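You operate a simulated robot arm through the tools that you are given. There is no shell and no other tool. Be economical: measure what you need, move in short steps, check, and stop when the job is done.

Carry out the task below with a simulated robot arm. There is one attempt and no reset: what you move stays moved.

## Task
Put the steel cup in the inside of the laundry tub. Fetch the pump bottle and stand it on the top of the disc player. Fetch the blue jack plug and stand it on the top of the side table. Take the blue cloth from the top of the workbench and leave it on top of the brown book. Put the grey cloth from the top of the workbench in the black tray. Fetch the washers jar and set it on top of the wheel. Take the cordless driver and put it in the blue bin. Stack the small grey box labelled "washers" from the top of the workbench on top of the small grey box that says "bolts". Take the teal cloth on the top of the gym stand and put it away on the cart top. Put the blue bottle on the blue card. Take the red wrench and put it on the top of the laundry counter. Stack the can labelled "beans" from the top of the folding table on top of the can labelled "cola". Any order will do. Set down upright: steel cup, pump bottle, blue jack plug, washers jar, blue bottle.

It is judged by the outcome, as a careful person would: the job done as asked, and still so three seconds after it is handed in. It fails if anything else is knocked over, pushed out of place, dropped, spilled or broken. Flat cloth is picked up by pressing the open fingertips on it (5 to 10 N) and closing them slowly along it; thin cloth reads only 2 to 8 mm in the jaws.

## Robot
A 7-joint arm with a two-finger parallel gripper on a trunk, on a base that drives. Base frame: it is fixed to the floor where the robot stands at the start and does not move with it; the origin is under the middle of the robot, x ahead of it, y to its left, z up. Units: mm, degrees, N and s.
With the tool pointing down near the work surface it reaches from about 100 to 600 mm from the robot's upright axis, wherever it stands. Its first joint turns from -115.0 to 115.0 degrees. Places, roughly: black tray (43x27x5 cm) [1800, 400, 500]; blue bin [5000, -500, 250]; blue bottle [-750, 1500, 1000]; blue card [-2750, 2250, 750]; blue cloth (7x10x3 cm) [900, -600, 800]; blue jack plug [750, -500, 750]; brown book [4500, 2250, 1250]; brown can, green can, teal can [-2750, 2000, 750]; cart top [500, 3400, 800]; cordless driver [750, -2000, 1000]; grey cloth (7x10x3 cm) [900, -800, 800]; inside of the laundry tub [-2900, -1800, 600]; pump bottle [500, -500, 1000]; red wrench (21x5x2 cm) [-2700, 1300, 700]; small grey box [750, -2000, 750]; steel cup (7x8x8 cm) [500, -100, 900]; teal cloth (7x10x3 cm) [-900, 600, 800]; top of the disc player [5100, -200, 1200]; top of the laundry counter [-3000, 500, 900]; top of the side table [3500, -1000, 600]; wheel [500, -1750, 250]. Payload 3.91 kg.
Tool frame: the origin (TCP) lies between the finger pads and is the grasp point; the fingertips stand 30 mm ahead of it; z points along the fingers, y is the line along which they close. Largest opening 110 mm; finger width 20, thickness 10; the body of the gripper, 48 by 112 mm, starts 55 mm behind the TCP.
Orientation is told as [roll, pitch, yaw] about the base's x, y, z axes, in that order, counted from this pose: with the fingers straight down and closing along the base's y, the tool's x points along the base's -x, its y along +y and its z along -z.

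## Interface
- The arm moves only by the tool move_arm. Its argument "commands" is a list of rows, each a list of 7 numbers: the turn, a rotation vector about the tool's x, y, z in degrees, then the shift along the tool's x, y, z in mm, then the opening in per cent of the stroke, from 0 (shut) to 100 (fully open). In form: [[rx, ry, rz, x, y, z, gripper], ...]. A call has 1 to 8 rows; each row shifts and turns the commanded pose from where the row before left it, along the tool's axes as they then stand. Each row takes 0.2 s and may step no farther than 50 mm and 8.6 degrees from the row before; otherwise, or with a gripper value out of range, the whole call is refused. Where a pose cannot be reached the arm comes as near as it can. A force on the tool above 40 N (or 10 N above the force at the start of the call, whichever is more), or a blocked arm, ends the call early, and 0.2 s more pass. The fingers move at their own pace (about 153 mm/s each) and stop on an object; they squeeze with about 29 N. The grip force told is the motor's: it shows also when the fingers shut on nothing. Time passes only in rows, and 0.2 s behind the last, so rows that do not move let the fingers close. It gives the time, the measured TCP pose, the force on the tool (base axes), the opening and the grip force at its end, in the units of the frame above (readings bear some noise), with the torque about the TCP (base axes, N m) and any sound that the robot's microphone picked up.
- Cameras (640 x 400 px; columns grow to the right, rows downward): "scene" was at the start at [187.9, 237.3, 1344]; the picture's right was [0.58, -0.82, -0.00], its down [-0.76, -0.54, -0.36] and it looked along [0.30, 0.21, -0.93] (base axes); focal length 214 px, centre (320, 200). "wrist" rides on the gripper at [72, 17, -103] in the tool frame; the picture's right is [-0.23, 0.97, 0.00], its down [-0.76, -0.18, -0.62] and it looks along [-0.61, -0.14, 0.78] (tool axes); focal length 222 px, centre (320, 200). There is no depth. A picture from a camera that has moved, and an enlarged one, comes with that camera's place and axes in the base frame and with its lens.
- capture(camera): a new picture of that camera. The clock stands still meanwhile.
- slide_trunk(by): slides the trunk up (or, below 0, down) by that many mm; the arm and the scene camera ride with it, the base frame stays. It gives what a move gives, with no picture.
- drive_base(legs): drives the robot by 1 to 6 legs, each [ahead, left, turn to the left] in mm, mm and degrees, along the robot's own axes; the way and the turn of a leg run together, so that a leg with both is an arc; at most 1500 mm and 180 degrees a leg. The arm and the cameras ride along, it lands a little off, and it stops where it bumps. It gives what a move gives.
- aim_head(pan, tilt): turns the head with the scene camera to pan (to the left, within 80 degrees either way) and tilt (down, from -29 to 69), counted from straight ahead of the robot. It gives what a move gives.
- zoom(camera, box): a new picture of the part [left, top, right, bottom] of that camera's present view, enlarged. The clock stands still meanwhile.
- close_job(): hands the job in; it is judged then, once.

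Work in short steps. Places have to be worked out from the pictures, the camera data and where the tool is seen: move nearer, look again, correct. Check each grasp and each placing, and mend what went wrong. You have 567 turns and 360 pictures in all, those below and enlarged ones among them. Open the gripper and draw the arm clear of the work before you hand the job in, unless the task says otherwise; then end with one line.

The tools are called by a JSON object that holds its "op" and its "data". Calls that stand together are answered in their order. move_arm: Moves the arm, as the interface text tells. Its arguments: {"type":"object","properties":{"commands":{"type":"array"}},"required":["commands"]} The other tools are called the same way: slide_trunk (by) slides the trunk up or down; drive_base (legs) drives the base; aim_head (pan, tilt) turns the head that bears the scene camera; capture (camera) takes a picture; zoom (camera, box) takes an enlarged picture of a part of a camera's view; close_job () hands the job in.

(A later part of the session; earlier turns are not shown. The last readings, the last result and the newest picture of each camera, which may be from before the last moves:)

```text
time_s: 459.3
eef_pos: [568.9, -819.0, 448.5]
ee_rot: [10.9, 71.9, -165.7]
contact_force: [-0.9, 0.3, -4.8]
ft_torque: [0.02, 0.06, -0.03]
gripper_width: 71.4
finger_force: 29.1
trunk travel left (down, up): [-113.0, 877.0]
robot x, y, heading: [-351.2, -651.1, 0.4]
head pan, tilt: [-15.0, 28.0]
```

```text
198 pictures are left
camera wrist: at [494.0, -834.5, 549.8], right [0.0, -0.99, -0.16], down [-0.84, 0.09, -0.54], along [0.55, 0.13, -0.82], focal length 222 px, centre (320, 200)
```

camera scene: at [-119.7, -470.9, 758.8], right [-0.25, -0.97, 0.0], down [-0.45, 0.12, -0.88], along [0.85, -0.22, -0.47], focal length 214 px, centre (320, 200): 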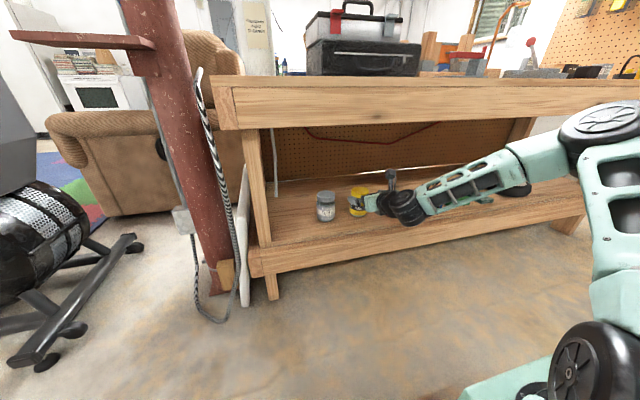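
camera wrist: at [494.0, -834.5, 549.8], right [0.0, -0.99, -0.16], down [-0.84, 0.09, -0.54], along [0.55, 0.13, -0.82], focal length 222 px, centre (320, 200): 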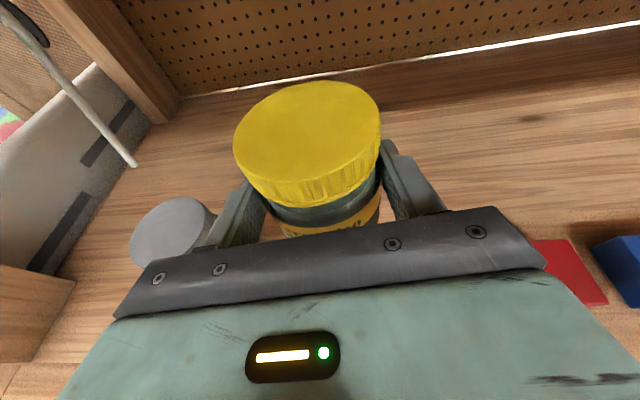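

Jar lifted. Back out and drive right to the wheel.

{"op": "drive_base", "data": {"legs": [[-300, 0, 0], [0, -780, 0]]}}

{"op": "aim_head", "data": {"pan": -15, "tilt": 22}}

{"op": "capture", "data": {"camera": "scene"}}

{"op": "capture", "data": {"camera": "wrist"}}

```text
time_s: 465.2
eef_pos: [247.8, -1616.7, 447.6]
ee_rot: [10.8, 71.8, -167.2]
contact_force: [0.0, -0.2, -4.6]
ft_torque: [-0.02, 0.02, 0.02]
gripper_width: 71.0
finger_force: 28.5
trunk travel left (down, up): [-113.0, 877.0]
robot x, y, heading: [-668.8, -1430.5, -0.9]
head pan, tilt: [-15.0, 28.0]
```

```text
time_s: 465.9
eef_pos: [248.1, -1616.7, 447.8]
ee_rot: [10.9, 71.9, -167.2]
contact_force: [-0.3, -0.2, -5.0]
ft_torque: [0.01, 0.05, 0.01]
gripper_width: 71.1
finger_force: 29.3
trunk travel left (down, up): [-113.0, 877.0]
robot x, y, heading: [-664.6, -1428.9, -1.1]
head pan, tilt: [-15.0, 22.0]
```

```text
197 pictures are left
camera scene: at [-430.2, -1251.5, 796.2], right [-0.28, -0.96, 0.0], down [-0.36, 0.1, -0.93], along [0.89, -0.26, -0.38], focal length 214 px, centre (320, 200)
```

scene: 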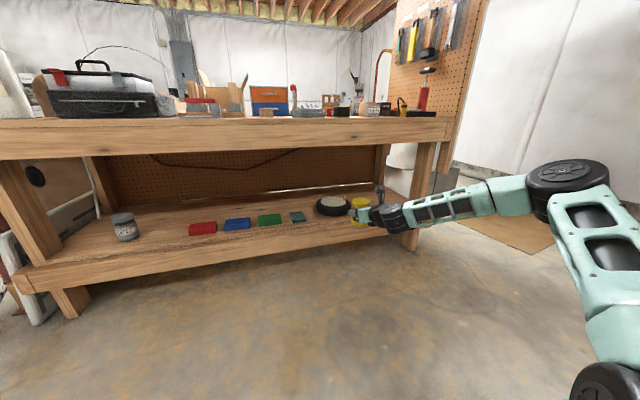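

```text
196 pictures are left
camera wrist: at [171.9, -1630.8, 549.7], right [-0.03, -0.99, -0.16], down [-0.83, 0.11, -0.54], along [0.55, 0.12, -0.82], focal length 222 px, centre (320, 200)
```

wrist: 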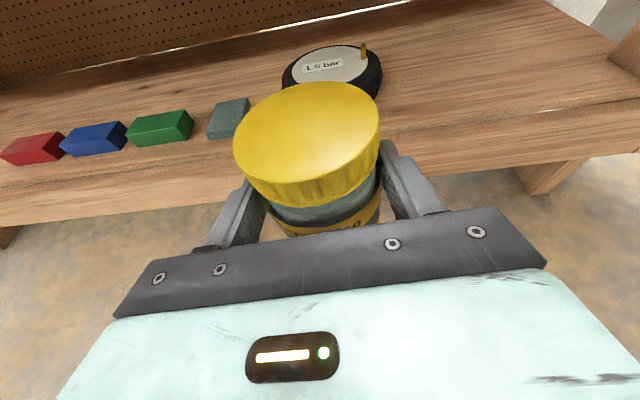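

Wheel (with a valve at its back right) lies ahead. Advance 170 mm and look again.

{"op": "drive_base", "data": {"legs": [[170, 0, 1]]}}

{"op": "capture", "data": {"camera": "wrist"}}

{"op": "zoom", "data": {"camera": "scene", "box": [300, 150, 460, 250]}}

```text
time_s: 467.3
eef_pos: [424.3, -1603.5, 448.9]
ee_rot: [10.9, 71.8, -166.1]
contact_force: [0.4, 0.3, -4.9]
ft_torque: [-0.03, 0.04, 0.0]
gripper_width: 71.1
finger_force: 28.7
trunk travel left (down, up): [-113.0, 877.0]
robot x, y, heading: [-490.6, -1431.1, -0.3]
head pan, tilt: [-15.0, 22.0]
```

```text
195 pictures are left
camera wrist: at [349.1, -1619.3, 549.8], right [-0.01, -0.99, -0.16], down [-0.83, 0.1, -0.54], along [0.55, 0.13, -0.82], focal length 222 px, centre (320, 200)
```

wrist: 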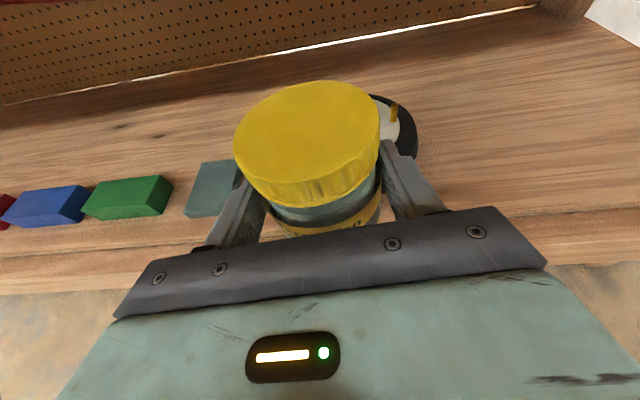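

```text
4.00 times, centred on (380, 200) of scene
camera zoom: at [-259.1, -1249.8, 796.2], right [-0.26, -0.96, 0.0], down [-0.36, 0.1, -0.93], along [0.89, -0.24, -0.37], focal length 858 px, centre (80, 200)
```

zoom: 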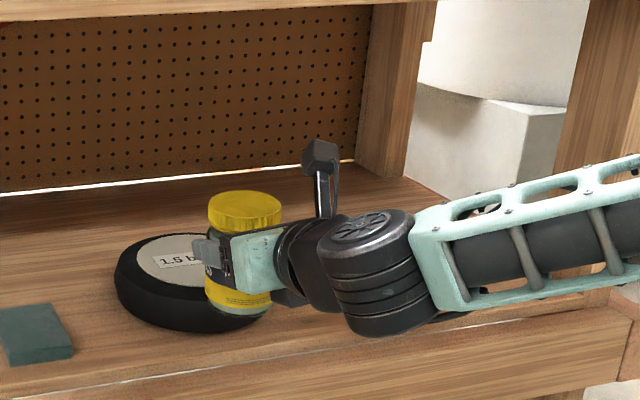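

Wheel centre ≈(577,−1624), top ≈350, valve at (591,−1688). Drive 140 ahead and 14 right so the jar is above the hub.

{"op": "drive_base", "data": {"legs": [[140, -14, 0]]}}

{"op": "capture", "data": {"camera": "wrist"}}

{"op": "zoom", "data": {"camera": "scene", "box": [320, 150, 520, 275]}}

```text
time_s: 468.6
eef_pos: [561.0, -1617.8, 447.3]
ee_rot: [10.9, 71.8, -166.2]
contact_force: [-0.6, 0.0, -4.6]
ft_torque: [-0.01, 0.09, 0.0]
gripper_width: 70.8
finger_force: 29.3
trunk travel left (down, up): [-113.0, 877.0]
robot x, y, heading: [-356.7, -1443.7, -0.1]
head pan, tilt: [-15.0, 22.0]
```

```text
193 pictures are left
camera wrist: at [485.6, -1633.3, 549.7], right [-0.01, -0.99, -0.16], down [-0.83, 0.1, -0.54], along [0.55, 0.13, -0.82], focal length 222 px, centre (320, 200)
```

wrist: 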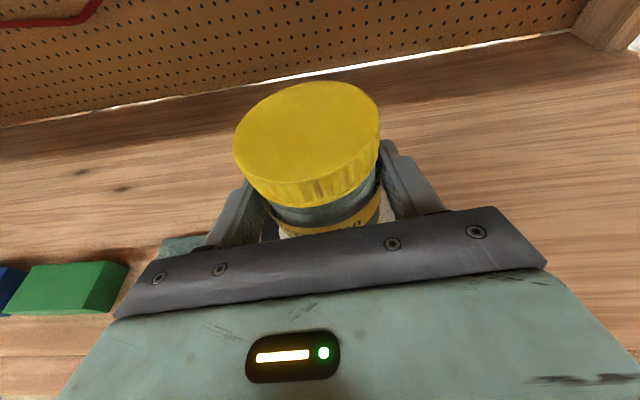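

```text
3.20 times, centred on (420, 212) of scene
camera zoom: at [-122.9, -1264.4, 796.2], right [-0.26, -0.97, 0.0], down [-0.36, 0.1, -0.93], along [0.89, -0.24, -0.37], focal length 686 px, centre (0, 160)
```

zoom: 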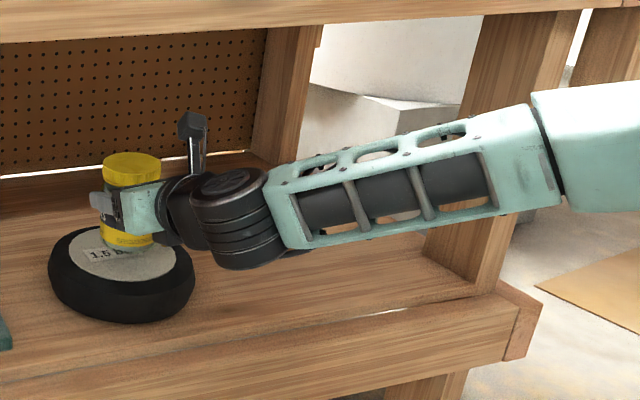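

Scene view puts the hub centre nearer x≈592. Move 22 mm further forward, then lower by trunk.

{"op": "move_arm", "data": {"commands": [[0, 0, 0, 6.5, 4, 21, 0]]}}

{"op": "slide_trunk", "data": {"by": -38}}

{"op": "zoom", "data": {"camera": "scene", "box": [300, 170, 420, 260]}}

```text
time_s: 469.1
eef_pos: [583.5, -1620.5, 447.5]
ee_rot: [10.9, 71.6, -166.3]
contact_force: [0.4, -0.5, -4.4]
ft_torque: [-0.03, 0.07, -0.04]
gripper_width: 71.1
finger_force: 28.4
trunk travel left (down, up): [-113.0, 877.0]
robot x, y, heading: [-354.9, -1446.2, -0.1]
head pan, tilt: [-15.0, 22.0]
```

```text
time_s: 469.9
eef_pos: [584.0, -1621.9, 413.5]
ee_rot: [11.5, 72.2, -165.8]
contact_force: [1.1, -2.4, 21.7]
ft_torque: [0.6, -0.39, -0.01]
gripper_width: 71.1
finger_force: 29.1
trunk travel left (down, up): [-75.0, 915.0]
robot x, y, heading: [-357.7, -1445.1, -0.2]
head pan, tilt: [-15.0, 22.0]
```

```text
4.44 times, centred on (360, 215) of scene
camera zoom: at [-123.6, -1264.3, 758.9], right [-0.26, -0.97, 0.0], down [-0.36, 0.1, -0.93], along [0.9, -0.24, -0.37], focal length 953 px, centre (142, 133)
```

zoom: 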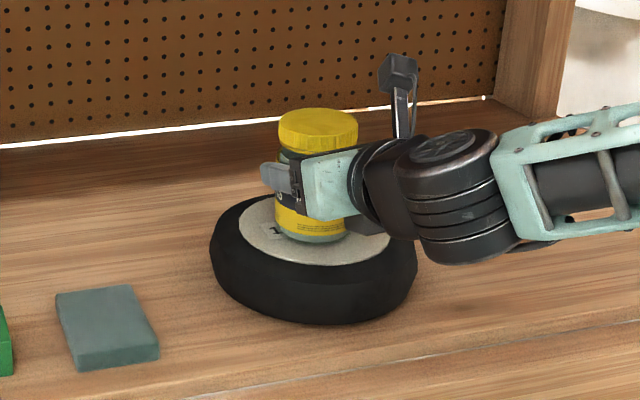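

Jar sits centred on the hub (contact 22 N). Ease up 3 mm, open partly, and back straight out.

{"op": "slide_trunk", "data": {"by": 4}}

{"op": "move_arm", "data": {"commands": [[0, 0, 0, 0, 0, 0, 72], [0, 0, 0, 0, 0, 0, 78], [0, 0, 0, 0, 0, 0, 78], [0, 0, 0, -8.8, 0, -28.5, 78], [0, 0, 0, -8.8, 0, -28.5, 78], [0, 0, 0, -8.8, 0, -28.5, 78], [0, 0, 0, -8.8, 0, -28.5, 78]]}}

{"op": "capture", "data": {"camera": "wrist"}}

{"op": "zoom", "data": {"camera": "scene", "box": [300, 170, 420, 260]}}

```text
time_s: 470.4
eef_pos: [582.8, -1621.7, 413.3]
ee_rot: [10.9, 71.7, -166.2]
contact_force: [7.5, -0.7, 9.1]
ft_torque: [0.33, -0.59, -0.24]
gripper_width: 71.4
finger_force: 29.0
trunk travel left (down, up): [-79.0, 911.0]
robot x, y, heading: [-354.3, -1443.6, -0.2]
head pan, tilt: [-15.0, 22.0]
```

```text
time_s: 472.0
eef_pos: [465.2, -1626.7, 415.0]
ee_rot: [11.0, 71.9, -166.0]
contact_force: [0.2, -0.9, 0.4]
ft_torque: [0.01, -0.03, -0.01]
gripper_width: 85.8
finger_force: 0.1
trunk travel left (down, up): [-79.0, 911.0]
robot x, y, heading: [-357.4, -1441.7, -0.0]
head pan, tilt: [-15.0, 22.0]
```

```text
190 pictures are left
camera wrist: at [389.5, -1641.1, 517.5], right [-0.01, -0.99, -0.16], down [-0.83, 0.09, -0.54], along [0.55, 0.13, -0.82], focal length 222 px, centre (320, 200)
```

wrist: 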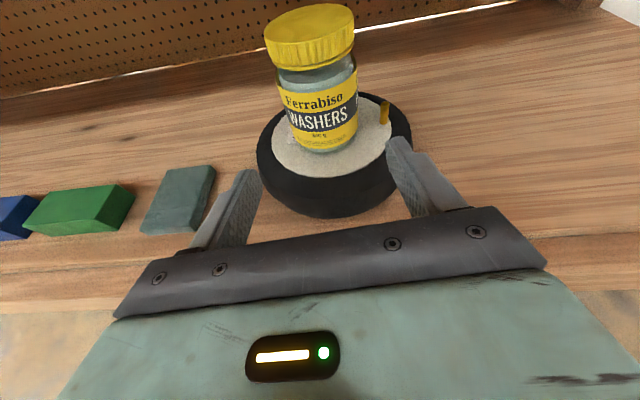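

```text
4.44 times, centred on (360, 215) of scene
camera zoom: at [-123.1, -1264.3, 762.3], right [-0.26, -0.97, 0.0], down [-0.36, 0.1, -0.93], along [0.9, -0.24, -0.37], focal length 953 px, centre (142, 133)
```

zoom: 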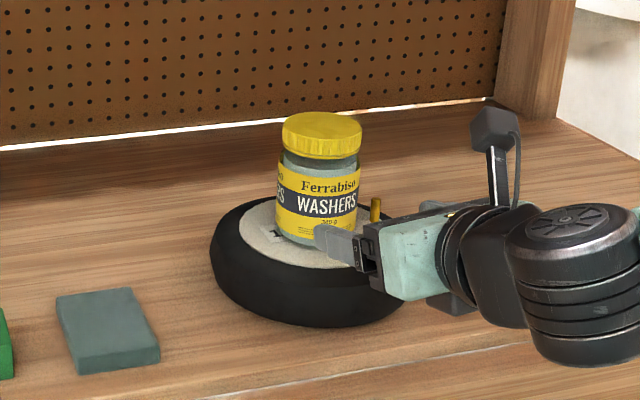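

Jar stands on the wheel. Back out, raise the trunk, straighten the tool.

{"op": "drive_base", "data": {"legs": [[-330, 0, 0]]}}

{"op": "slide_trunk", "data": {"by": 400}}

{"op": "slide_trunk", "data": {"by": 380}}

{"op": "move_arm", "data": {"commands": [[0, -8, 0, -15, 0, 0, 100], [0, -8, 0, -15, 0, 0, 100], [0, -8, 0, -15, 0, 0, 100], [0, -8, 0, -15, 0, 0, 100], [0, -8, 0, -20, 0, 0, 100], [0, -8, 0, -20, 0, 0, 100], [0, -8, 0, -25, 0, 0, 100], [0, -8, 0, -25, 0, 0, 100]]}}

```text
time_s: 474.2
eef_pos: [126.0, -1625.4, 415.0]
ee_rot: [10.9, 71.8, -166.2]
contact_force: [0.6, 0.0, -0.3]
ft_torque: [0.01, 0.02, 0.04]
gripper_width: 85.6
finger_force: 0.0
trunk travel left (down, up): [-79.0, 911.0]
robot x, y, heading: [-695.2, -1441.8, -0.2]
head pan, tilt: [-15.0, 22.0]
```

```text
time_s: 478.1
eef_pos: [124.7, -1625.3, 815.5]
ee_rot: [10.8, 71.9, -166.1]
contact_force: [0.0, -0.1, 0.2]
ft_torque: [0.01, -0.02, 0.03]
gripper_width: 85.8
finger_force: 0.1
trunk travel left (down, up): [-479.0, 511.0]
robot x, y, heading: [-693.4, -1446.5, -0.4]
head pan, tilt: [-15.0, 22.0]
```

```text
time_s: 481.7
eef_pos: [126.0, -1625.9, 1194.7]
ee_rot: [10.8, 71.8, -166.2]
contact_force: [0.9, -0.8, 0.1]
ft_torque: [-0.01, 0.06, -0.02]
gripper_width: 85.9
finger_force: 0.1
trunk travel left (down, up): [-859.0, 131.0]
robot x, y, heading: [-695.7, -1446.0, -0.1]
head pan, tilt: [-15.0, 22.0]
```

```text
time_s: 483.5
eef_pos: [19.0, -1634.7, 1102.6]
ee_rot: [3.4, 8.0, -176.1]
contact_force: [0.0, 0.3, 0.7]
ft_torque: [0.0, -0.02, -0.01]
gripper_width: 110.0
finger_force: 0.1
trunk travel left (down, up): [-859.0, 131.0]
robot x, y, heading: [-694.9, -1442.6, -0.6]
head pan, tilt: [-15.0, 22.0]
```

Finish straightening, retract, and drive to face the pump bottle.

{"op": "move_arm", "data": {"commands": [[1.7, -4, 0, -45, 0, 0, 100], [1.7, -4, 0, -45, 0, 0, 100], [0, 0, 0, -45, 0, 0, 100], [0, 0, 0, -45, 0, 0, 100], [0, 0, 0, -45, 0, 0, 100]]}}

{"op": "drive_base", "data": {"legs": [[0, 1000, 0.6], [550, 0, 0]]}}

{"op": "aim_head", "data": {"pan": -10, "tilt": 45}}

{"op": "capture", "data": {"camera": "scene"}}

{"op": "capture", "data": {"camera": "wrist"}}

```text
time_s: 484.7
eef_pos: [-206.9, -1651.8, 1092.6]
ee_rot: [0.0, 0.1, -176.3]
contact_force: [0.5, 0.4, -0.8]
ft_torque: [0.03, 0.0, 0.01]
gripper_width: 109.6
finger_force: 0.1
trunk travel left (down, up): [-859.0, 131.0]
robot x, y, heading: [-694.9, -1439.0, -0.2]
head pan, tilt: [-15.0, 22.0]
```

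```text
time_s: 492.6
eef_pos: [333.6, -624.2, 1092.1]
ee_rot: [0.0, 0.1, -174.4]
contact_force: [-0.9, -0.3, -0.7]
ft_torque: [0.01, 0.02, -0.03]
gripper_width: 110.0
finger_force: 0.0
trunk travel left (down, up): [-859.0, 131.0]
robot x, y, heading: [-161.0, -430.5, 1.9]
head pan, tilt: [-15.0, 22.0]
```

```text
time_s: 493.5
eef_pos: [332.9, -624.6, 1092.4]
ee_rot: [0.0, 0.1, -174.4]
contact_force: [0.5, -0.6, 0.2]
ft_torque: [0.0, 0.02, -0.01]
gripper_width: 109.8
finger_force: 0.0
trunk travel left (down, up): [-859.0, 131.0]
robot x, y, heading: [-159.4, -429.3, 1.8]
head pan, tilt: [-10.0, 45.0]
```

```text
188 pictures are left
camera scene: at [54.2, -235.0, 1506.9], right [-0.14, -0.99, 0.0], down [-0.7, 0.1, -0.71], along [0.7, -0.1, -0.71], focal length 214 px, centre (320, 200)
```

scene: 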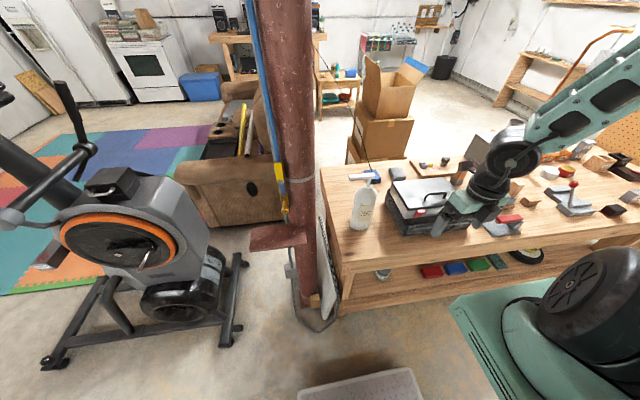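

```text
187 pictures are left
camera wrist: at [407.3, -634.1, 1196.5], right [-0.13, -0.99, 0.0], down [-0.78, 0.1, 0.62], along [-0.62, 0.08, -0.78], focal length 222 px, centre (320, 200)
```

wrist: 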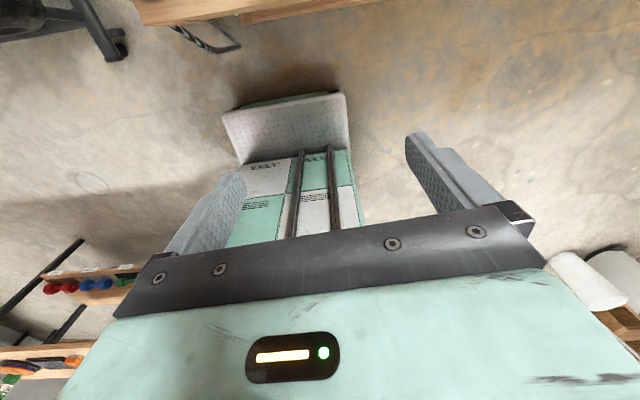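

{"op": "zoom", "data": {"camera": "scene", "box": [300, 140, 480, 260]}}

```text
3.33 times, centred on (390, 200) of scene
camera zoom: at [54.2, -235.0, 1506.9], right [-0.14, -0.99, 0.0], down [-0.7, 0.1, -0.71], along [0.7, -0.1, -0.71], focal length 715 px, centre (87, 200)
```

zoom: 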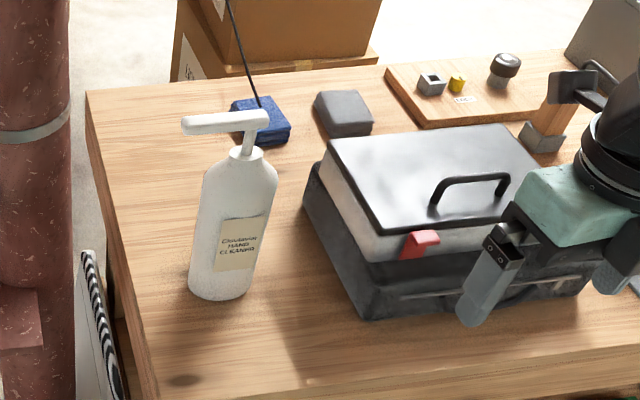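

Plan a side grasp of the pump bottle (axis ≈(613,−490), body ~82 mm, z 755–970). Back off, line up, and tilt the tool to horizontal.

{"op": "drive_base", "data": {"legs": [[-200, 105, -1.8]]}}

{"op": "move_arm", "data": {"commands": [[0, 0, -5, 0, 0, 0, 100], [0, 7.5, 0, 35, 0, 8, 100], [0, 7.5, 0, 33.7, 0, 12.5, 100], [0, 7.5, 0, 31.7, 0, 16.8, 100], [0, 7.5, 0, 29.3, 0, 20.8, 100], [0, 7.5, 0, 26.3, 0, 24.4, 100], [0, 7.5, 0, 22.9, 0, 27.7, 100]]}}

{"op": "move_arm", "data": {"commands": [[0, 7.5, 0, 19, 0, 25, 100], [0, 7.5, 0, 12, 0, 20, 100], [0, 7.5, 0, 8, 0, 15, 100], [0, 7.5, 0, 5, 0, 10, 100]]}}

{"op": "capture", "data": {"camera": "wrist"}}

```text
time_s: 495.2
eef_pos: [119.6, -535.6, 1092.0]
ee_rot: [-0.1, 0.2, -176.2]
contact_force: [0.8, -0.8, 1.3]
ft_torque: [-0.02, 0.02, 0.01]
gripper_width: 110.1
finger_force: 0.0
trunk travel left (down, up): [-859.0, 131.0]
robot x, y, heading: [-372.1, -331.4, -0.0]
head pan, tilt: [-10.0, 45.0]
```

```text
time_s: 496.8
eef_pos: [327.2, -501.8, 1044.5]
ee_rot: [0.0, 45.3, -171.1]
contact_force: [-0.2, -0.5, 0.5]
ft_torque: [0.0, 0.0, 0.02]
gripper_width: 110.2
finger_force: 0.0
trunk travel left (down, up): [-859.0, 131.0]
robot x, y, heading: [-368.0, -328.5, 0.2]
head pan, tilt: [-10.0, 45.0]
```

```text
time_s: 497.8
eef_pos: [409.6, -491.6, 1034.6]
ee_rot: [0.1, 75.2, -171.0]
contact_force: [1.0, 0.6, -0.1]
ft_torque: [0.0, -0.02, -0.01]
gripper_width: 110.0
finger_force: 0.1
trunk travel left (down, up): [-859.0, 131.0]
robot x, y, heading: [-372.5, -330.2, 0.2]
head pan, tilt: [-10.0, 45.0]
```

```text
185 pictures are left
camera wrist: at [332.1, -520.5, 1132.1], right [0.09, -0.97, -0.22], down [-0.81, 0.05, -0.58], along [0.57, 0.23, -0.79], focal length 222 px, centre (320, 200)
```

wrist: 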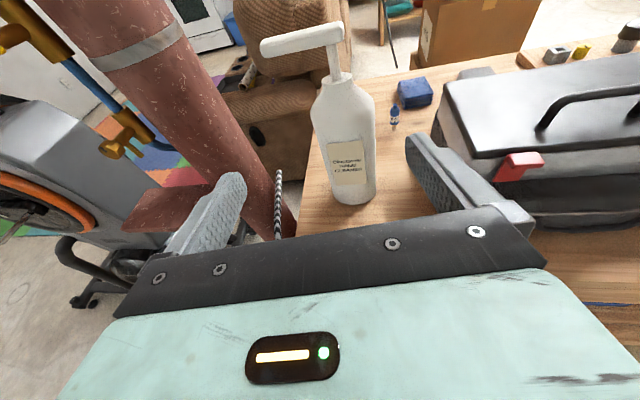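

Yaw is ~9° off; correct it and lower to z≈872.

{"op": "move_arm", "data": {"commands": [[-4.2, 0, 1.1, 0, 0, 0, 100], [-4.2, 0, 1.1, 0, -4, 0, 100]]}}

{"op": "slide_trunk", "data": {"by": -162}}

{"op": "capture", "data": {"camera": "wrist"}}

```text
time_s: 498.4
eef_pos: [409.1, -487.2, 1035.1]
ee_rot: [-0.1, 75.1, -179.9]
contact_force: [-0.3, 0.0, 0.5]
ft_torque: [0.01, 0.03, 0.01]
gripper_width: 110.0
finger_force: 0.1
trunk travel left (down, up): [-859.0, 131.0]
robot x, y, heading: [-371.7, -323.5, 0.1]
head pan, tilt: [-10.0, 45.0]
```

```text
time_s: 500.3
eef_pos: [411.1, -486.1, 874.5]
ee_rot: [0.1, 75.0, -179.5]
contact_force: [-0.2, 0.2, 0.2]
ft_torque: [0.02, -0.01, 0.04]
gripper_width: 109.7
finger_force: 0.1
trunk travel left (down, up): [-697.0, 293.0]
robot x, y, heading: [-371.0, -327.4, 0.2]
head pan, tilt: [-10.0, 45.0]
```

```text
184 pictures are left
camera wrist: at [328.2, -503.8, 971.3], right [-0.05, -0.97, -0.22], down [-0.8, 0.17, -0.58], along [0.6, 0.14, -0.79], focal length 222 px, centre (320, 200)
```

wrist: 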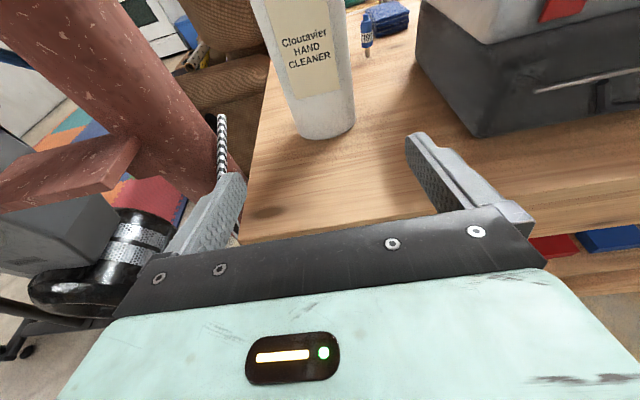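

Aligned within a few mm. Drive 140 ahead and re-check.

{"op": "drive_base", "data": {"legs": [[130, 0, 0]]}}

{"op": "capture", "data": {"camera": "wrist"}}

```text
time_s: 501.6
eef_pos: [539.5, -484.7, 875.0]
ee_rot: [0.2, 75.1, -179.5]
contact_force: [0.4, 0.0, -0.4]
ft_torque: [0.01, 0.01, 0.01]
gripper_width: 110.0
finger_force: 0.0
trunk travel left (down, up): [-697.0, 293.0]
robot x, y, heading: [-242.7, -327.4, 0.2]
head pan, tilt: [-10.0, 45.0]
```

```text
183 pictures are left
camera wrist: at [459.1, -502.3, 971.2], right [-0.05, -0.97, -0.22], down [-0.8, 0.17, -0.58], along [0.6, 0.14, -0.79], focal length 222 px, centre (320, 200)
```

wrist: 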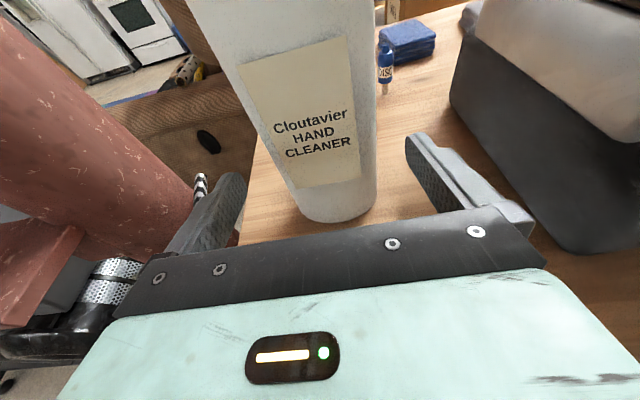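

Advance 62 mm to bring the bottle between the pads, then close.

{"op": "move_arm", "data": {"commands": [[0, 0, 0, 4.1, 0, 15, 100], [0, 0, 0, 4.1, 0, 15, 100], [0, 0, 0, 4.1, 0, 15, 100], [0, 0, 0, 4.1, 0, 15, 100], [0, 0, 0, 0, 0, 0, 0], [0, 0, 0, 0, 0, 0, 0], [0, 0, 0, 0, 0, 0, 0]]}}

{"op": "capture", "data": {"camera": "wrist"}}

```text
time_s: 503.2
eef_pos: [602.2, -483.5, 875.0]
ee_rot: [0.2, 75.1, -179.5]
contact_force: [1.7, -2.7, 0.5]
ft_torque: [-0.01, -0.13, -0.02]
gripper_width: 83.3
finger_force: 29.3
trunk travel left (down, up): [-697.0, 293.0]
robot x, y, heading: [-244.8, -329.8, 0.2]
head pan, tilt: [-10.0, 45.0]
```

```text
182 pictures are left
camera wrist: at [520.9, -501.4, 970.5], right [-0.05, -0.97, -0.22], down [-0.8, 0.17, -0.58], along [0.6, 0.14, -0.79], focal length 222 px, centre (320, 200)
```

wrist: 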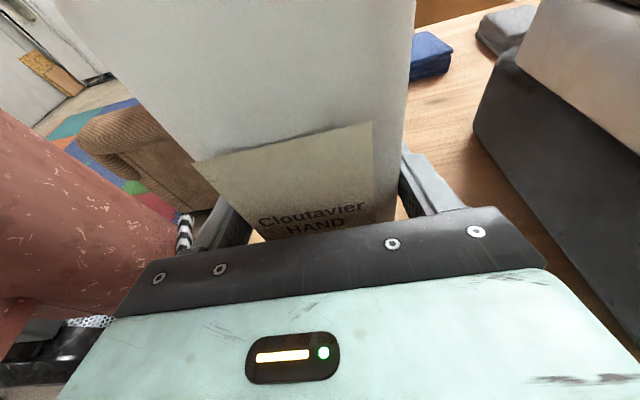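

Gripped (83 mm). Lift with the trunk.

{"op": "slide_trunk", "data": {"by": 60}}

{"op": "capture", "data": {"camera": "scene"}}

```text
time_s: 504.2
eef_pos: [601.1, -483.2, 932.1]
ee_rot: [0.1, 75.1, -179.4]
contact_force: [-0.3, -0.1, -8.2]
ft_torque: [0.01, -0.04, 0.03]
gripper_width: 83.1
finger_force: 29.2
trunk travel left (down, up): [-757.0, 233.0]
robot x, y, heading: [-242.8, -328.5, 0.2]
head pan, tilt: [-10.0, 45.0]
```

```text
181 pictures are left
camera scene: at [-18.4, -137.4, 1404.8], right [-0.17, -0.99, 0.0], down [-0.7, 0.12, -0.71], along [0.7, -0.12, -0.71], focal length 214 px, centre (320, 200)
```

scene: 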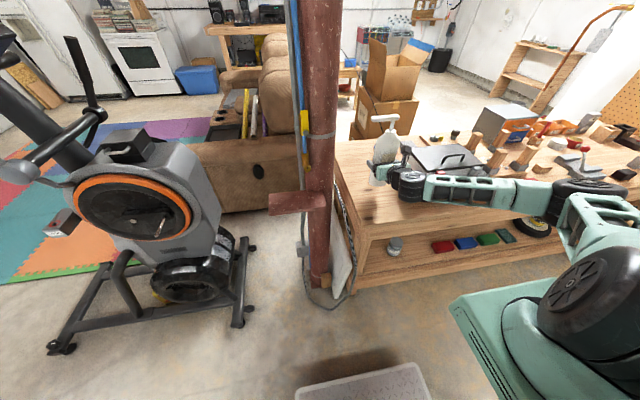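

Bottle lifted (≈0.8 kg). Raise fully, back out clear of the post and turn north.

{"op": "slide_trunk", "data": {"by": 215}}

{"op": "drive_base", "data": {"legs": [[-290, -100, 0], [0, 0, 90], [0, -420, 0]]}}

{"op": "aim_head", "data": {"pan": 0, "tilt": 35}}

{"op": "capture", "data": {"camera": "scene"}}

```text
time_s: 506.5
eef_pos: [602.9, -484.3, 1147.4]
ee_rot: [0.0, 75.0, -179.6]
contact_force: [0.7, 0.4, -8.0]
ft_torque: [-0.02, -0.04, 0.02]
gripper_width: 83.3
finger_force: 28.7
trunk travel left (down, up): [-972.0, 18.0]
robot x, y, heading: [-241.0, -327.1, 0.3]
head pan, tilt: [-10.0, 45.0]
```

```text
time_s: 514.5
eef_pos: [57.4, 410.2, 1148.7]
ee_rot: [0.1, 75.0, -90.0]
contact_force: [0.6, 0.0, -7.6]
ft_torque: [0.0, -0.02, 0.0]
gripper_width: 83.0
finger_force: 28.7
trunk travel left (down, up): [-972.0, 18.0]
robot x, y, heading: [-100.8, -427.9, 89.9]
head pan, tilt: [-10.0, 45.0]
```

```text
time_s: 515.2
eef_pos: [56.9, 411.0, 1147.2]
ee_rot: [0.1, 75.1, -89.9]
contact_force: [1.0, 0.5, -7.3]
ft_torque: [0.02, -0.04, 0.03]
gripper_width: 83.0
finger_force: 29.0
trunk travel left (down, up): [-972.0, 18.0]
robot x, y, heading: [-101.1, -430.0, 89.6]
head pan, tilt: [0.0, 35.0]
```

```text
180 pictures are left
camera scene: at [-307.3, -200.1, 1634.6], right [1.0, 0.0, 0.0], down [0.0, -0.57, -0.82], along [0.0, 0.82, -0.57], focal length 214 px, centre (320, 200)
```

scene: 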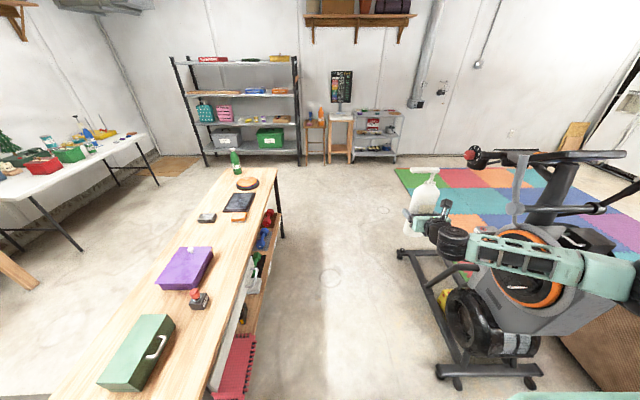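

Shift a bit left for bike clearance, then go north and east over the mats.

{"op": "drive_base", "data": {"legs": [[0, 110, 0.3], [1200, 0, 0], [1150, 0, 0]]}}

{"op": "drive_base", "data": {"legs": [[0, 0, -90], [1400, 0, 0], [1300, 0, 0], [1150, 0, 0]]}}

{"op": "aim_head", "data": {"pan": -10, "tilt": 25}}

{"op": "capture", "data": {"camera": "scene"}}

```text
time_s: 527.6
eef_pos: [12.0, 2764.6, 1148.2]
ee_rot: [0.3, 75.1, -91.0]
contact_force: [0.8, -0.7, -8.0]
ft_torque: [0.01, 0.01, 0.01]
gripper_width: 83.1
finger_force: 29.1
trunk travel left (down, up): [-972.0, 18.0]
robot x, y, heading: [-163.2, 1924.7, 88.7]
head pan, tilt: [0.0, 35.0]
```

```text
time_s: 550.0
eef_pos: [4513.6, 1598.6, 1148.2]
ee_rot: [0.1, 75.1, 179.7]
contact_force: [0.2, 0.4, -7.3]
ft_torque: [-0.02, 0.0, -0.02]
gripper_width: 83.2
finger_force: 29.6
trunk travel left (down, up): [-972.0, 18.0]
robot x, y, heading: [3673.3, 1767.0, -0.2]
head pan, tilt: [0.0, 35.0]
```

```text
time_s: 550.8
eef_pos: [4513.5, 1599.4, 1148.2]
ee_rot: [0.0, 75.1, 179.5]
contact_force: [-0.1, 0.9, -7.6]
ft_torque: [-0.02, 0.02, 0.0]
gripper_width: 82.9
finger_force: 29.2
trunk travel left (down, up): [-972.0, 18.0]
robot x, y, heading: [3671.5, 1766.9, -0.4]
head pan, tilt: [-10.0, 25.0]
```

```text
179 pictures are left
camera scene: at [3908.2, 1952.3, 1650.3], right [-0.18, -0.98, 0.0], down [-0.42, 0.08, -0.91], along [0.89, -0.17, -0.42], focal length 214 px, centre (320, 200)
```

scene: 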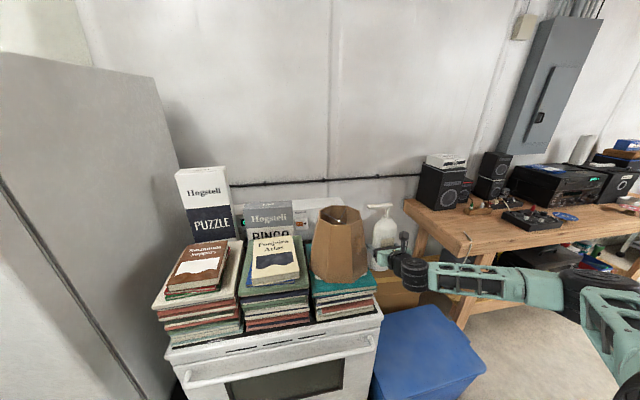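

Brown book is on the stove's left pile. Continue right to the disc player.

{"op": "drive_base", "data": {"legs": [[0, -1400, 0.4], [0, -390, 0]]}}

{"op": "aim_head", "data": {"pan": -10, "tilt": 25}}

{"op": "capture", "data": {"camera": "scene"}}

{"op": "capture", "data": {"camera": "wrist"}}

```text
time_s: 559.8
eef_pos: [4475.5, -194.3, 1147.7]
ee_rot: [0.1, 75.0, 178.8]
contact_force: [0.1, 0.2, -7.8]
ft_torque: [0.01, -0.01, -0.02]
gripper_width: 83.0
finger_force: 28.8
trunk travel left (down, up): [-972.0, 18.0]
robot x, y, heading: [3634.4, -13.3, -1.6]
head pan, tilt: [-10.0, 25.0]
```

```text
time_s: 560.4
eef_pos: [4473.2, -194.0, 1147.6]
ee_rot: [0.0, 75.0, 178.6]
contact_force: [0.8, -0.6, -8.9]
ft_torque: [-0.01, -0.01, 0.01]
gripper_width: 82.9
finger_force: 28.7
trunk travel left (down, up): [-972.0, 18.0]
robot x, y, heading: [3636.4, -12.0, -1.6]
head pan, tilt: [-10.0, 25.0]
```

```text
178 pictures are left
camera scene: at [3875.9, 168.9, 1650.4], right [-0.2, -0.98, 0.0], down [-0.41, 0.09, -0.91], along [0.89, -0.18, -0.42], focal length 214 px, centre (320, 200)
```

scene: 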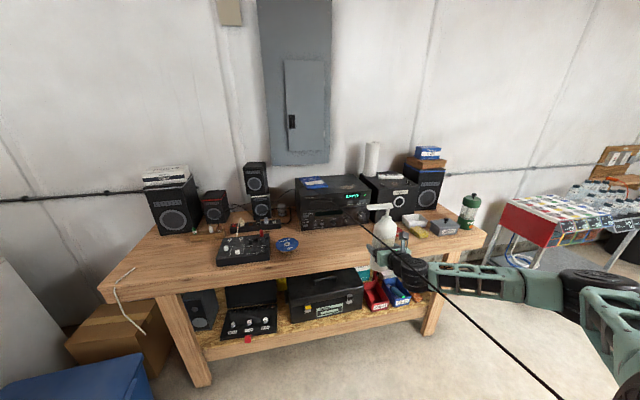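

```text
177 pictures are left
camera wrist: at [4393.1, -208.8, 1244.5], right [-0.08, -0.97, -0.22], down [-0.79, 0.2, -0.57], along [0.6, 0.13, -0.79], focal length 222 px, centre (320, 200)
```

wrist: 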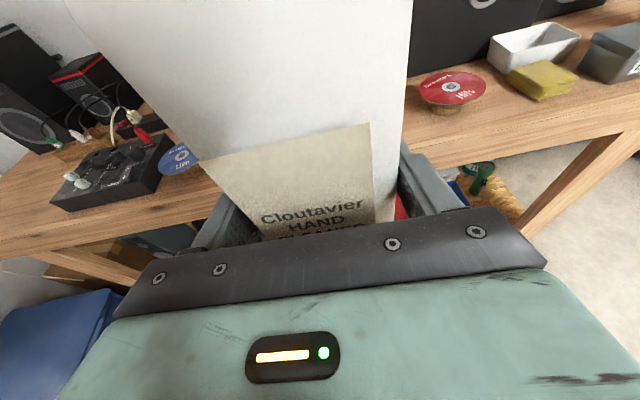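

{"op": "zoom", "data": {"camera": "scene", "box": [270, 150, 420, 260]}}

```text
3.64 times, centred on (345, 205) of scene
camera zoom: at [3875.9, 168.9, 1650.4], right [-0.2, -0.98, 0.0], down [-0.41, 0.09, -0.91], along [0.89, -0.18, -0.42], focal length 780 px, centre (229, 182)
```

zoom: 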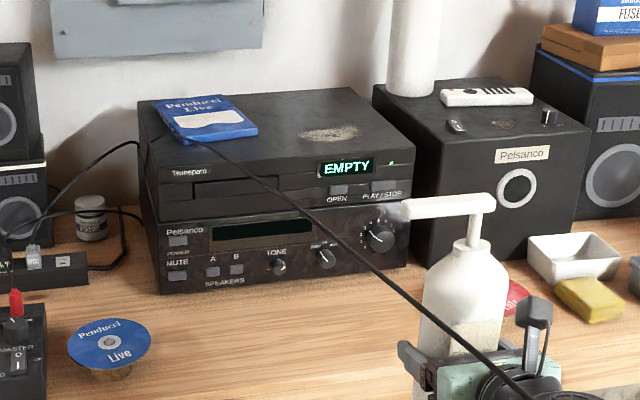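

Disc player top: x 4995–5320, y −374..77, z≈1143; free area right half. Target (5110,−255). Raise the arm ~130 mm first.

{"op": "move_arm", "data": {"commands": [[0, 0, 0, 41.5, 0, -11.2, 0], [0, 0, 0, 41.5, 0, -11.2, 0], [0, 0, 0, 41.5, 0, -11.2, 0], [0, 0, 0, 12, 0, -3, 0]]}}

{"op": "slide_trunk", "data": {"by": 17}}

{"op": "drive_base", "data": {"legs": [[400, -80, 1.6]]}}

{"op": "aim_head", "data": {"pan": -10, "tilt": 30}}

{"op": "capture", "data": {"camera": "scene"}}

```text
time_s: 561.4
eef_pos: [4474.5, -194.9, 1289.0]
ee_rot: [0.1, 75.0, 178.8]
contact_force: [0.1, -0.9, -7.9]
ft_torque: [-0.01, 0.01, 0.01]
gripper_width: 83.1
finger_force: 28.7
trunk travel left (down, up): [-972.0, 18.0]
robot x, y, heading: [3635.9, -12.0, -1.3]
head pan, tilt: [-10.0, 25.0]
```

```text
time_s: 562.0
eef_pos: [4474.6, -195.4, 1305.0]
ee_rot: [0.0, 75.1, 178.7]
contact_force: [0.0, -0.2, -8.3]
ft_torque: [-0.01, 0.0, 0.02]
gripper_width: 83.0
finger_force: 29.4
trunk travel left (down, up): [-989.0, 1.0]
robot x, y, heading: [3638.3, -17.0, -1.6]
head pan, tilt: [-10.0, 25.0]
```

```text
time_s: 564.6
eef_pos: [4887.9, -250.4, 1305.8]
ee_rot: [0.0, 75.0, -179.4]
contact_force: [0.0, -0.3, -8.3]
ft_torque: [-0.04, 0.0, 0.02]
gripper_width: 83.1
finger_force: 28.6
trunk travel left (down, up): [-989.0, 1.0]
robot x, y, heading: [4041.1, -98.1, 0.3]
head pan, tilt: [-10.0, 25.0]
```

```text
time_s: 565.2
eef_pos: [4888.7, -250.1, 1305.5]
ee_rot: [0.0, 75.0, -179.4]
contact_force: [0.4, 0.0, -7.9]
ft_torque: [-0.01, 0.0, -0.01]
gripper_width: 83.0
finger_force: 29.2
trunk travel left (down, up): [-989.0, 1.0]
robot x, y, heading: [4045.9, -96.4, 0.2]
head pan, tilt: [-10.0, 30.0]
```

```text
175 pictures are left
camera scene: at [4276.9, 92.8, 1659.4], right [-0.17, -0.99, 0.0], down [-0.49, 0.08, -0.87], along [0.85, -0.15, -0.5], focal length 214 px, centre (320, 200)
```

scene: 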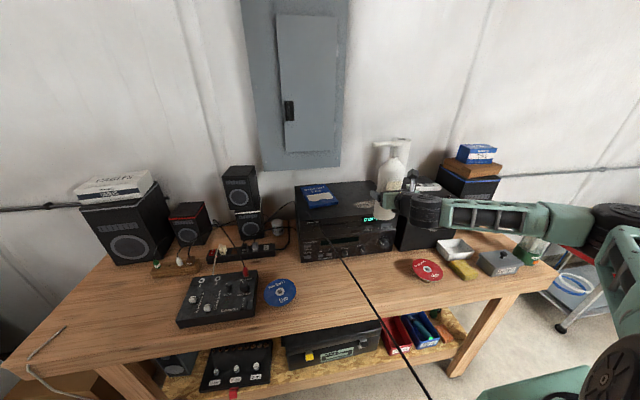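

Drive 205 mm more ahead to be over the player.

{"op": "drive_base", "data": {"legs": [[205, 0, 0]]}}

{"op": "zoom", "data": {"camera": "scene", "box": [260, 120, 460, 260]}}

{"op": "capture", "data": {"camera": "wrist"}}

```text
time_s: 566.8
eef_pos: [5089.5, -257.6, 1306.7]
ee_rot: [0.0, 74.9, -179.9]
contact_force: [-1.0, 0.7, -8.1]
ft_torque: [0.01, 0.0, 0.03]
gripper_width: 83.3
finger_force: 28.7
trunk travel left (down, up): [-989.0, 1.0]
robot x, y, heading: [4249.8, -98.9, -0.3]
head pan, tilt: [-10.0, 30.0]
```

```text
2.86 times, centred on (360, 190) of scene
camera zoom: at [4481.5, 91.2, 1659.5], right [-0.18, -0.98, 0.0], down [-0.49, 0.09, -0.87], along [0.85, -0.15, -0.5], focal length 613 px, centre (206, 229)
```

zoom: 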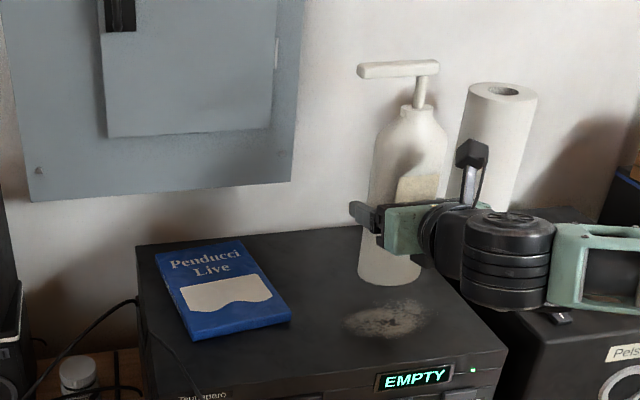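

```text
173 pictures are left
camera wrist: at [5009.2, -274.6, 1403.0], right [-0.06, -0.97, -0.22], down [-0.8, 0.18, -0.57], along [0.6, 0.14, -0.79], focal length 222 px, centre (320, 200)
```

wrist: 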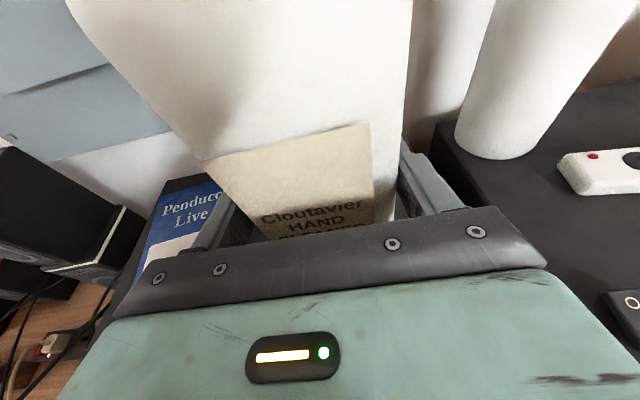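

Hovering over the free right half. Lower with the trunk, then finely.

{"op": "slide_trunk", "data": {"by": -36}}

{"op": "slide_trunk", "data": {"by": -8}}

{"op": "zoom", "data": {"camera": "scene", "box": [260, 120, 460, 260]}}

```text
time_s: 567.6
eef_pos: [5091.0, -257.4, 1269.4]
ee_rot: [0.0, 75.0, -179.9]
contact_force: [-0.2, 0.6, -7.8]
ft_torque: [-0.03, 0.01, 0.0]
gripper_width: 83.1
finger_force: 28.8
trunk travel left (down, up): [-953.0, 37.0]
robot x, y, heading: [4249.0, -96.9, 0.0]
head pan, tilt: [-10.0, 30.0]
```

```text
time_s: 568.2
eef_pos: [5090.2, -257.6, 1262.6]
ee_rot: [0.0, 75.0, -179.9]
contact_force: [-0.4, 0.0, -7.9]
ft_torque: [-0.01, -0.04, 0.03]
gripper_width: 83.3
finger_force: 28.5
trunk travel left (down, up): [-945.0, 45.0]
robot x, y, heading: [4248.7, -96.9, -0.1]
head pan, tilt: [-10.0, 30.0]
```

```text
2.86 times, centred on (360, 190) of scene
camera zoom: at [4481.7, 91.2, 1615.4], right [-0.18, -0.98, 0.0], down [-0.49, 0.09, -0.87], along [0.85, -0.15, -0.5], focal length 613 px, centre (206, 229)
```

zoom: 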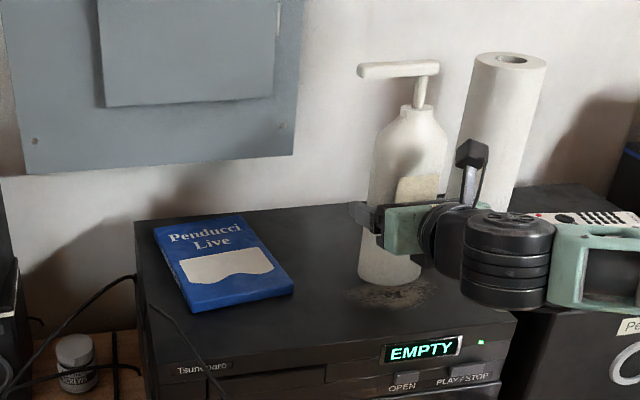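

{"op": "slide_trunk", "data": {"by": -8}}

{"op": "slide_trunk", "data": {"by": -6}}

```text
time_s: 568.8
eef_pos: [5089.7, -258.0, 1255.5]
ee_rot: [0.0, 75.1, -179.8]
contact_force: [1.6, -1.2, 1.8]
ft_torque: [0.27, -0.15, -0.07]
gripper_width: 82.9
finger_force: 29.6
trunk travel left (down, up): [-937.0, 53.0]
robot x, y, heading: [4253.4, -100.8, -0.1]
head pan, tilt: [-10.0, 30.0]
```

```text
time_s: 569.3
eef_pos: [5089.4, -260.0, 1251.3]
ee_rot: [0.3, 75.4, -179.7]
contact_force: [4.3, -3.8, 29.3]
ft_torque: [-0.02, 0.04, -0.01]
gripper_width: 83.3
finger_force: 29.2
trunk travel left (down, up): [-931.0, 59.0]
robot x, y, heading: [4249.5, -100.0, -0.3]
head pan, tilt: [-10.0, 30.0]
```

Full contact. Ease up 4 mm, open and pull straight back.

{"op": "slide_trunk", "data": {"by": 5}}

{"op": "move_arm", "data": {"commands": [[0, 0, 0, 0, 0, 0, 85], [0, 0, 0, 0, 0, 0, 100], [0, 0, 0, 0, 0, 0, 100], [0, 0, 0, -6.5, 0, -24, 100], [0, 0, 0, -9, 0, -34, 100], [0, 0, 0, -10, 0, -38, 100]]}}

{"op": "zoom", "data": {"camera": "scene", "box": [260, 120, 460, 260]}}

```text
time_s: 569.9
eef_pos: [5089.8, -258.5, 1250.8]
ee_rot: [0.0, 75.0, 180.0]
contact_force: [2.9, -3.5, 8.7]
ft_torque: [-0.22, -0.15, -0.07]
gripper_width: 83.1
finger_force: 28.7
trunk travel left (down, up): [-936.0, 54.0]
robot x, y, heading: [4250.9, -95.0, -0.3]
head pan, tilt: [-10.0, 30.0]
```

```text
time_s: 571.3
eef_pos: [4991.2, -257.7, 1253.3]
ee_rot: [0.1, 74.9, -179.8]
contact_force: [-0.7, 0.6, 0.5]
ft_torque: [0.01, 0.01, -0.02]
gripper_width: 110.0
finger_force: 0.1
trunk travel left (down, up): [-936.0, 54.0]
robot x, y, heading: [4249.4, -99.5, -0.2]
head pan, tilt: [-10.0, 30.0]
```

```text
2.86 times, centred on (360, 190) of scene
camera zoom: at [4481.7, 91.5, 1606.4], right [-0.18, -0.98, 0.0], down [-0.49, 0.09, -0.87], along [0.85, -0.15, -0.5], focal length 613 px, centre (206, 229)
```

zoom: 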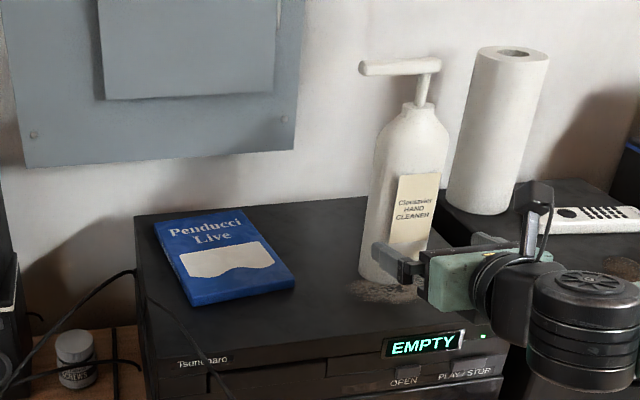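

Pump bottle stands on the player. Back off and fold the tool to vertical.

{"op": "drive_base", "data": {"legs": [[-140, 0, 0]]}}

{"op": "move_arm", "data": {"commands": [[0, -8, 0, -15, 0, -15, 100], [0, -8, 0, -20, 0, -15, 100], [0, -8, 0, -20, 0, -15, 100], [0, -8, 0, -25, 0, -10, 100], [0, -8, 0, -30, 0, -5, 100], [0, -8, 0, -35, 0, 0, 100], [0, -8, 0, -35, 0, 0, 100], [0, -8, 0, -40, 0, 0, 100]]}}

{"op": "move_arm", "data": {"commands": [[0, -8, 0, -40, 0, 0, 100], [0, -3, 0, -45, 0, 0, 100]]}}

```text
time_s: 572.6
eef_pos: [4857.1, -256.5, 1252.5]
ee_rot: [0.1, 75.0, -179.7]
contact_force: [0.1, 0.4, 0.4]
ft_torque: [0.0, 0.01, 0.01]
gripper_width: 110.2
finger_force: 0.0
trunk travel left (down, up): [-936.0, 54.0]
robot x, y, heading: [4115.0, -98.0, -0.0]
head pan, tilt: [-10.0, 30.0]
```

```text
time_s: 574.4
eef_pos: [4652.8, -256.2, 1143.6]
ee_rot: [0.1, 10.8, -179.9]
contact_force: [-0.7, 0.6, 0.7]
ft_torque: [0.02, -0.01, -0.02]
gripper_width: 110.1
finger_force: 0.2
out of reach, approached as far as the arm can: row 8
trunk travel left (down, up): [-936.0, 54.0]
robot x, y, heading: [4116.4, -99.1, -0.1]
head pan, tilt: [-10.0, 30.0]
```

```text
time_s: 575.0
eef_pos: [4612.8, -263.1, 1134.4]
ee_rot: [0.0, -0.2, -179.7]
contact_force: [-0.9, 0.0, -0.4]
ft_torque: [-0.01, -0.01, -0.01]
gripper_width: 109.9
finger_force: 0.0
out of reach, approached as far as the arm can: row 1, 2
trunk travel left (down, up): [-936.0, 54.0]
robot x, y, heading: [4119.7, -96.5, -0.0]
head pan, tilt: [-10.0, 30.0]
```

Drive south past the side table, then west, turning to face the tank area to check the yellow bucket.

{"op": "drive_base", "data": {"legs": [[0, -1400, 0], [0, -1000, 0], [-1200, 0, 0], [0, 0, 180]]}}

{"op": "aim_head", "data": {"pan": 0, "tilt": 40}}

{"op": "capture", "data": {"camera": "scene"}}

```text
time_s: 599.7
eef_pos: [2416.7, -2318.8, 1133.2]
ee_rot: [0.1, -0.1, -2.2]
contact_force: [-0.6, -0.7, 0.2]
ft_torque: [0.0, 0.02, 0.01]
gripper_width: 109.6
finger_force: 0.1
trunk travel left (down, up): [-936.0, 54.0]
robot x, y, heading: [2907.4, -2502.9, 177.6]
head pan, tilt: [-10.0, 30.0]
```

```text
time_s: 600.4
eef_pos: [2416.4, -2318.2, 1133.7]
ee_rot: [0.1, -0.1, -2.2]
contact_force: [-0.3, 0.6, -0.1]
ft_torque: [0.0, 0.02, 0.03]
gripper_width: 110.2
finger_force: 0.0
trunk travel left (down, up): [-936.0, 54.0]
robot x, y, heading: [2904.3, -2505.4, 177.7]
head pan, tilt: [0.0, 40.0]
```

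```text
170 pictures are left
camera scene: at [2671.5, -2699.7, 1591.2], right [0.04, 1.0, 0.0], down [0.64, -0.03, -0.77], along [-0.77, 0.03, -0.64], focal length 214 px, centre (320, 200)
```

scene: 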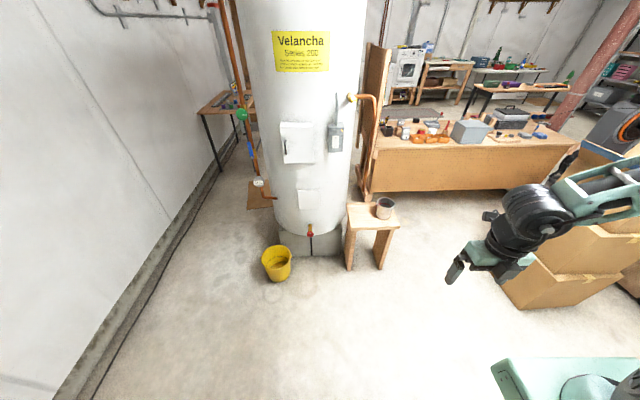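

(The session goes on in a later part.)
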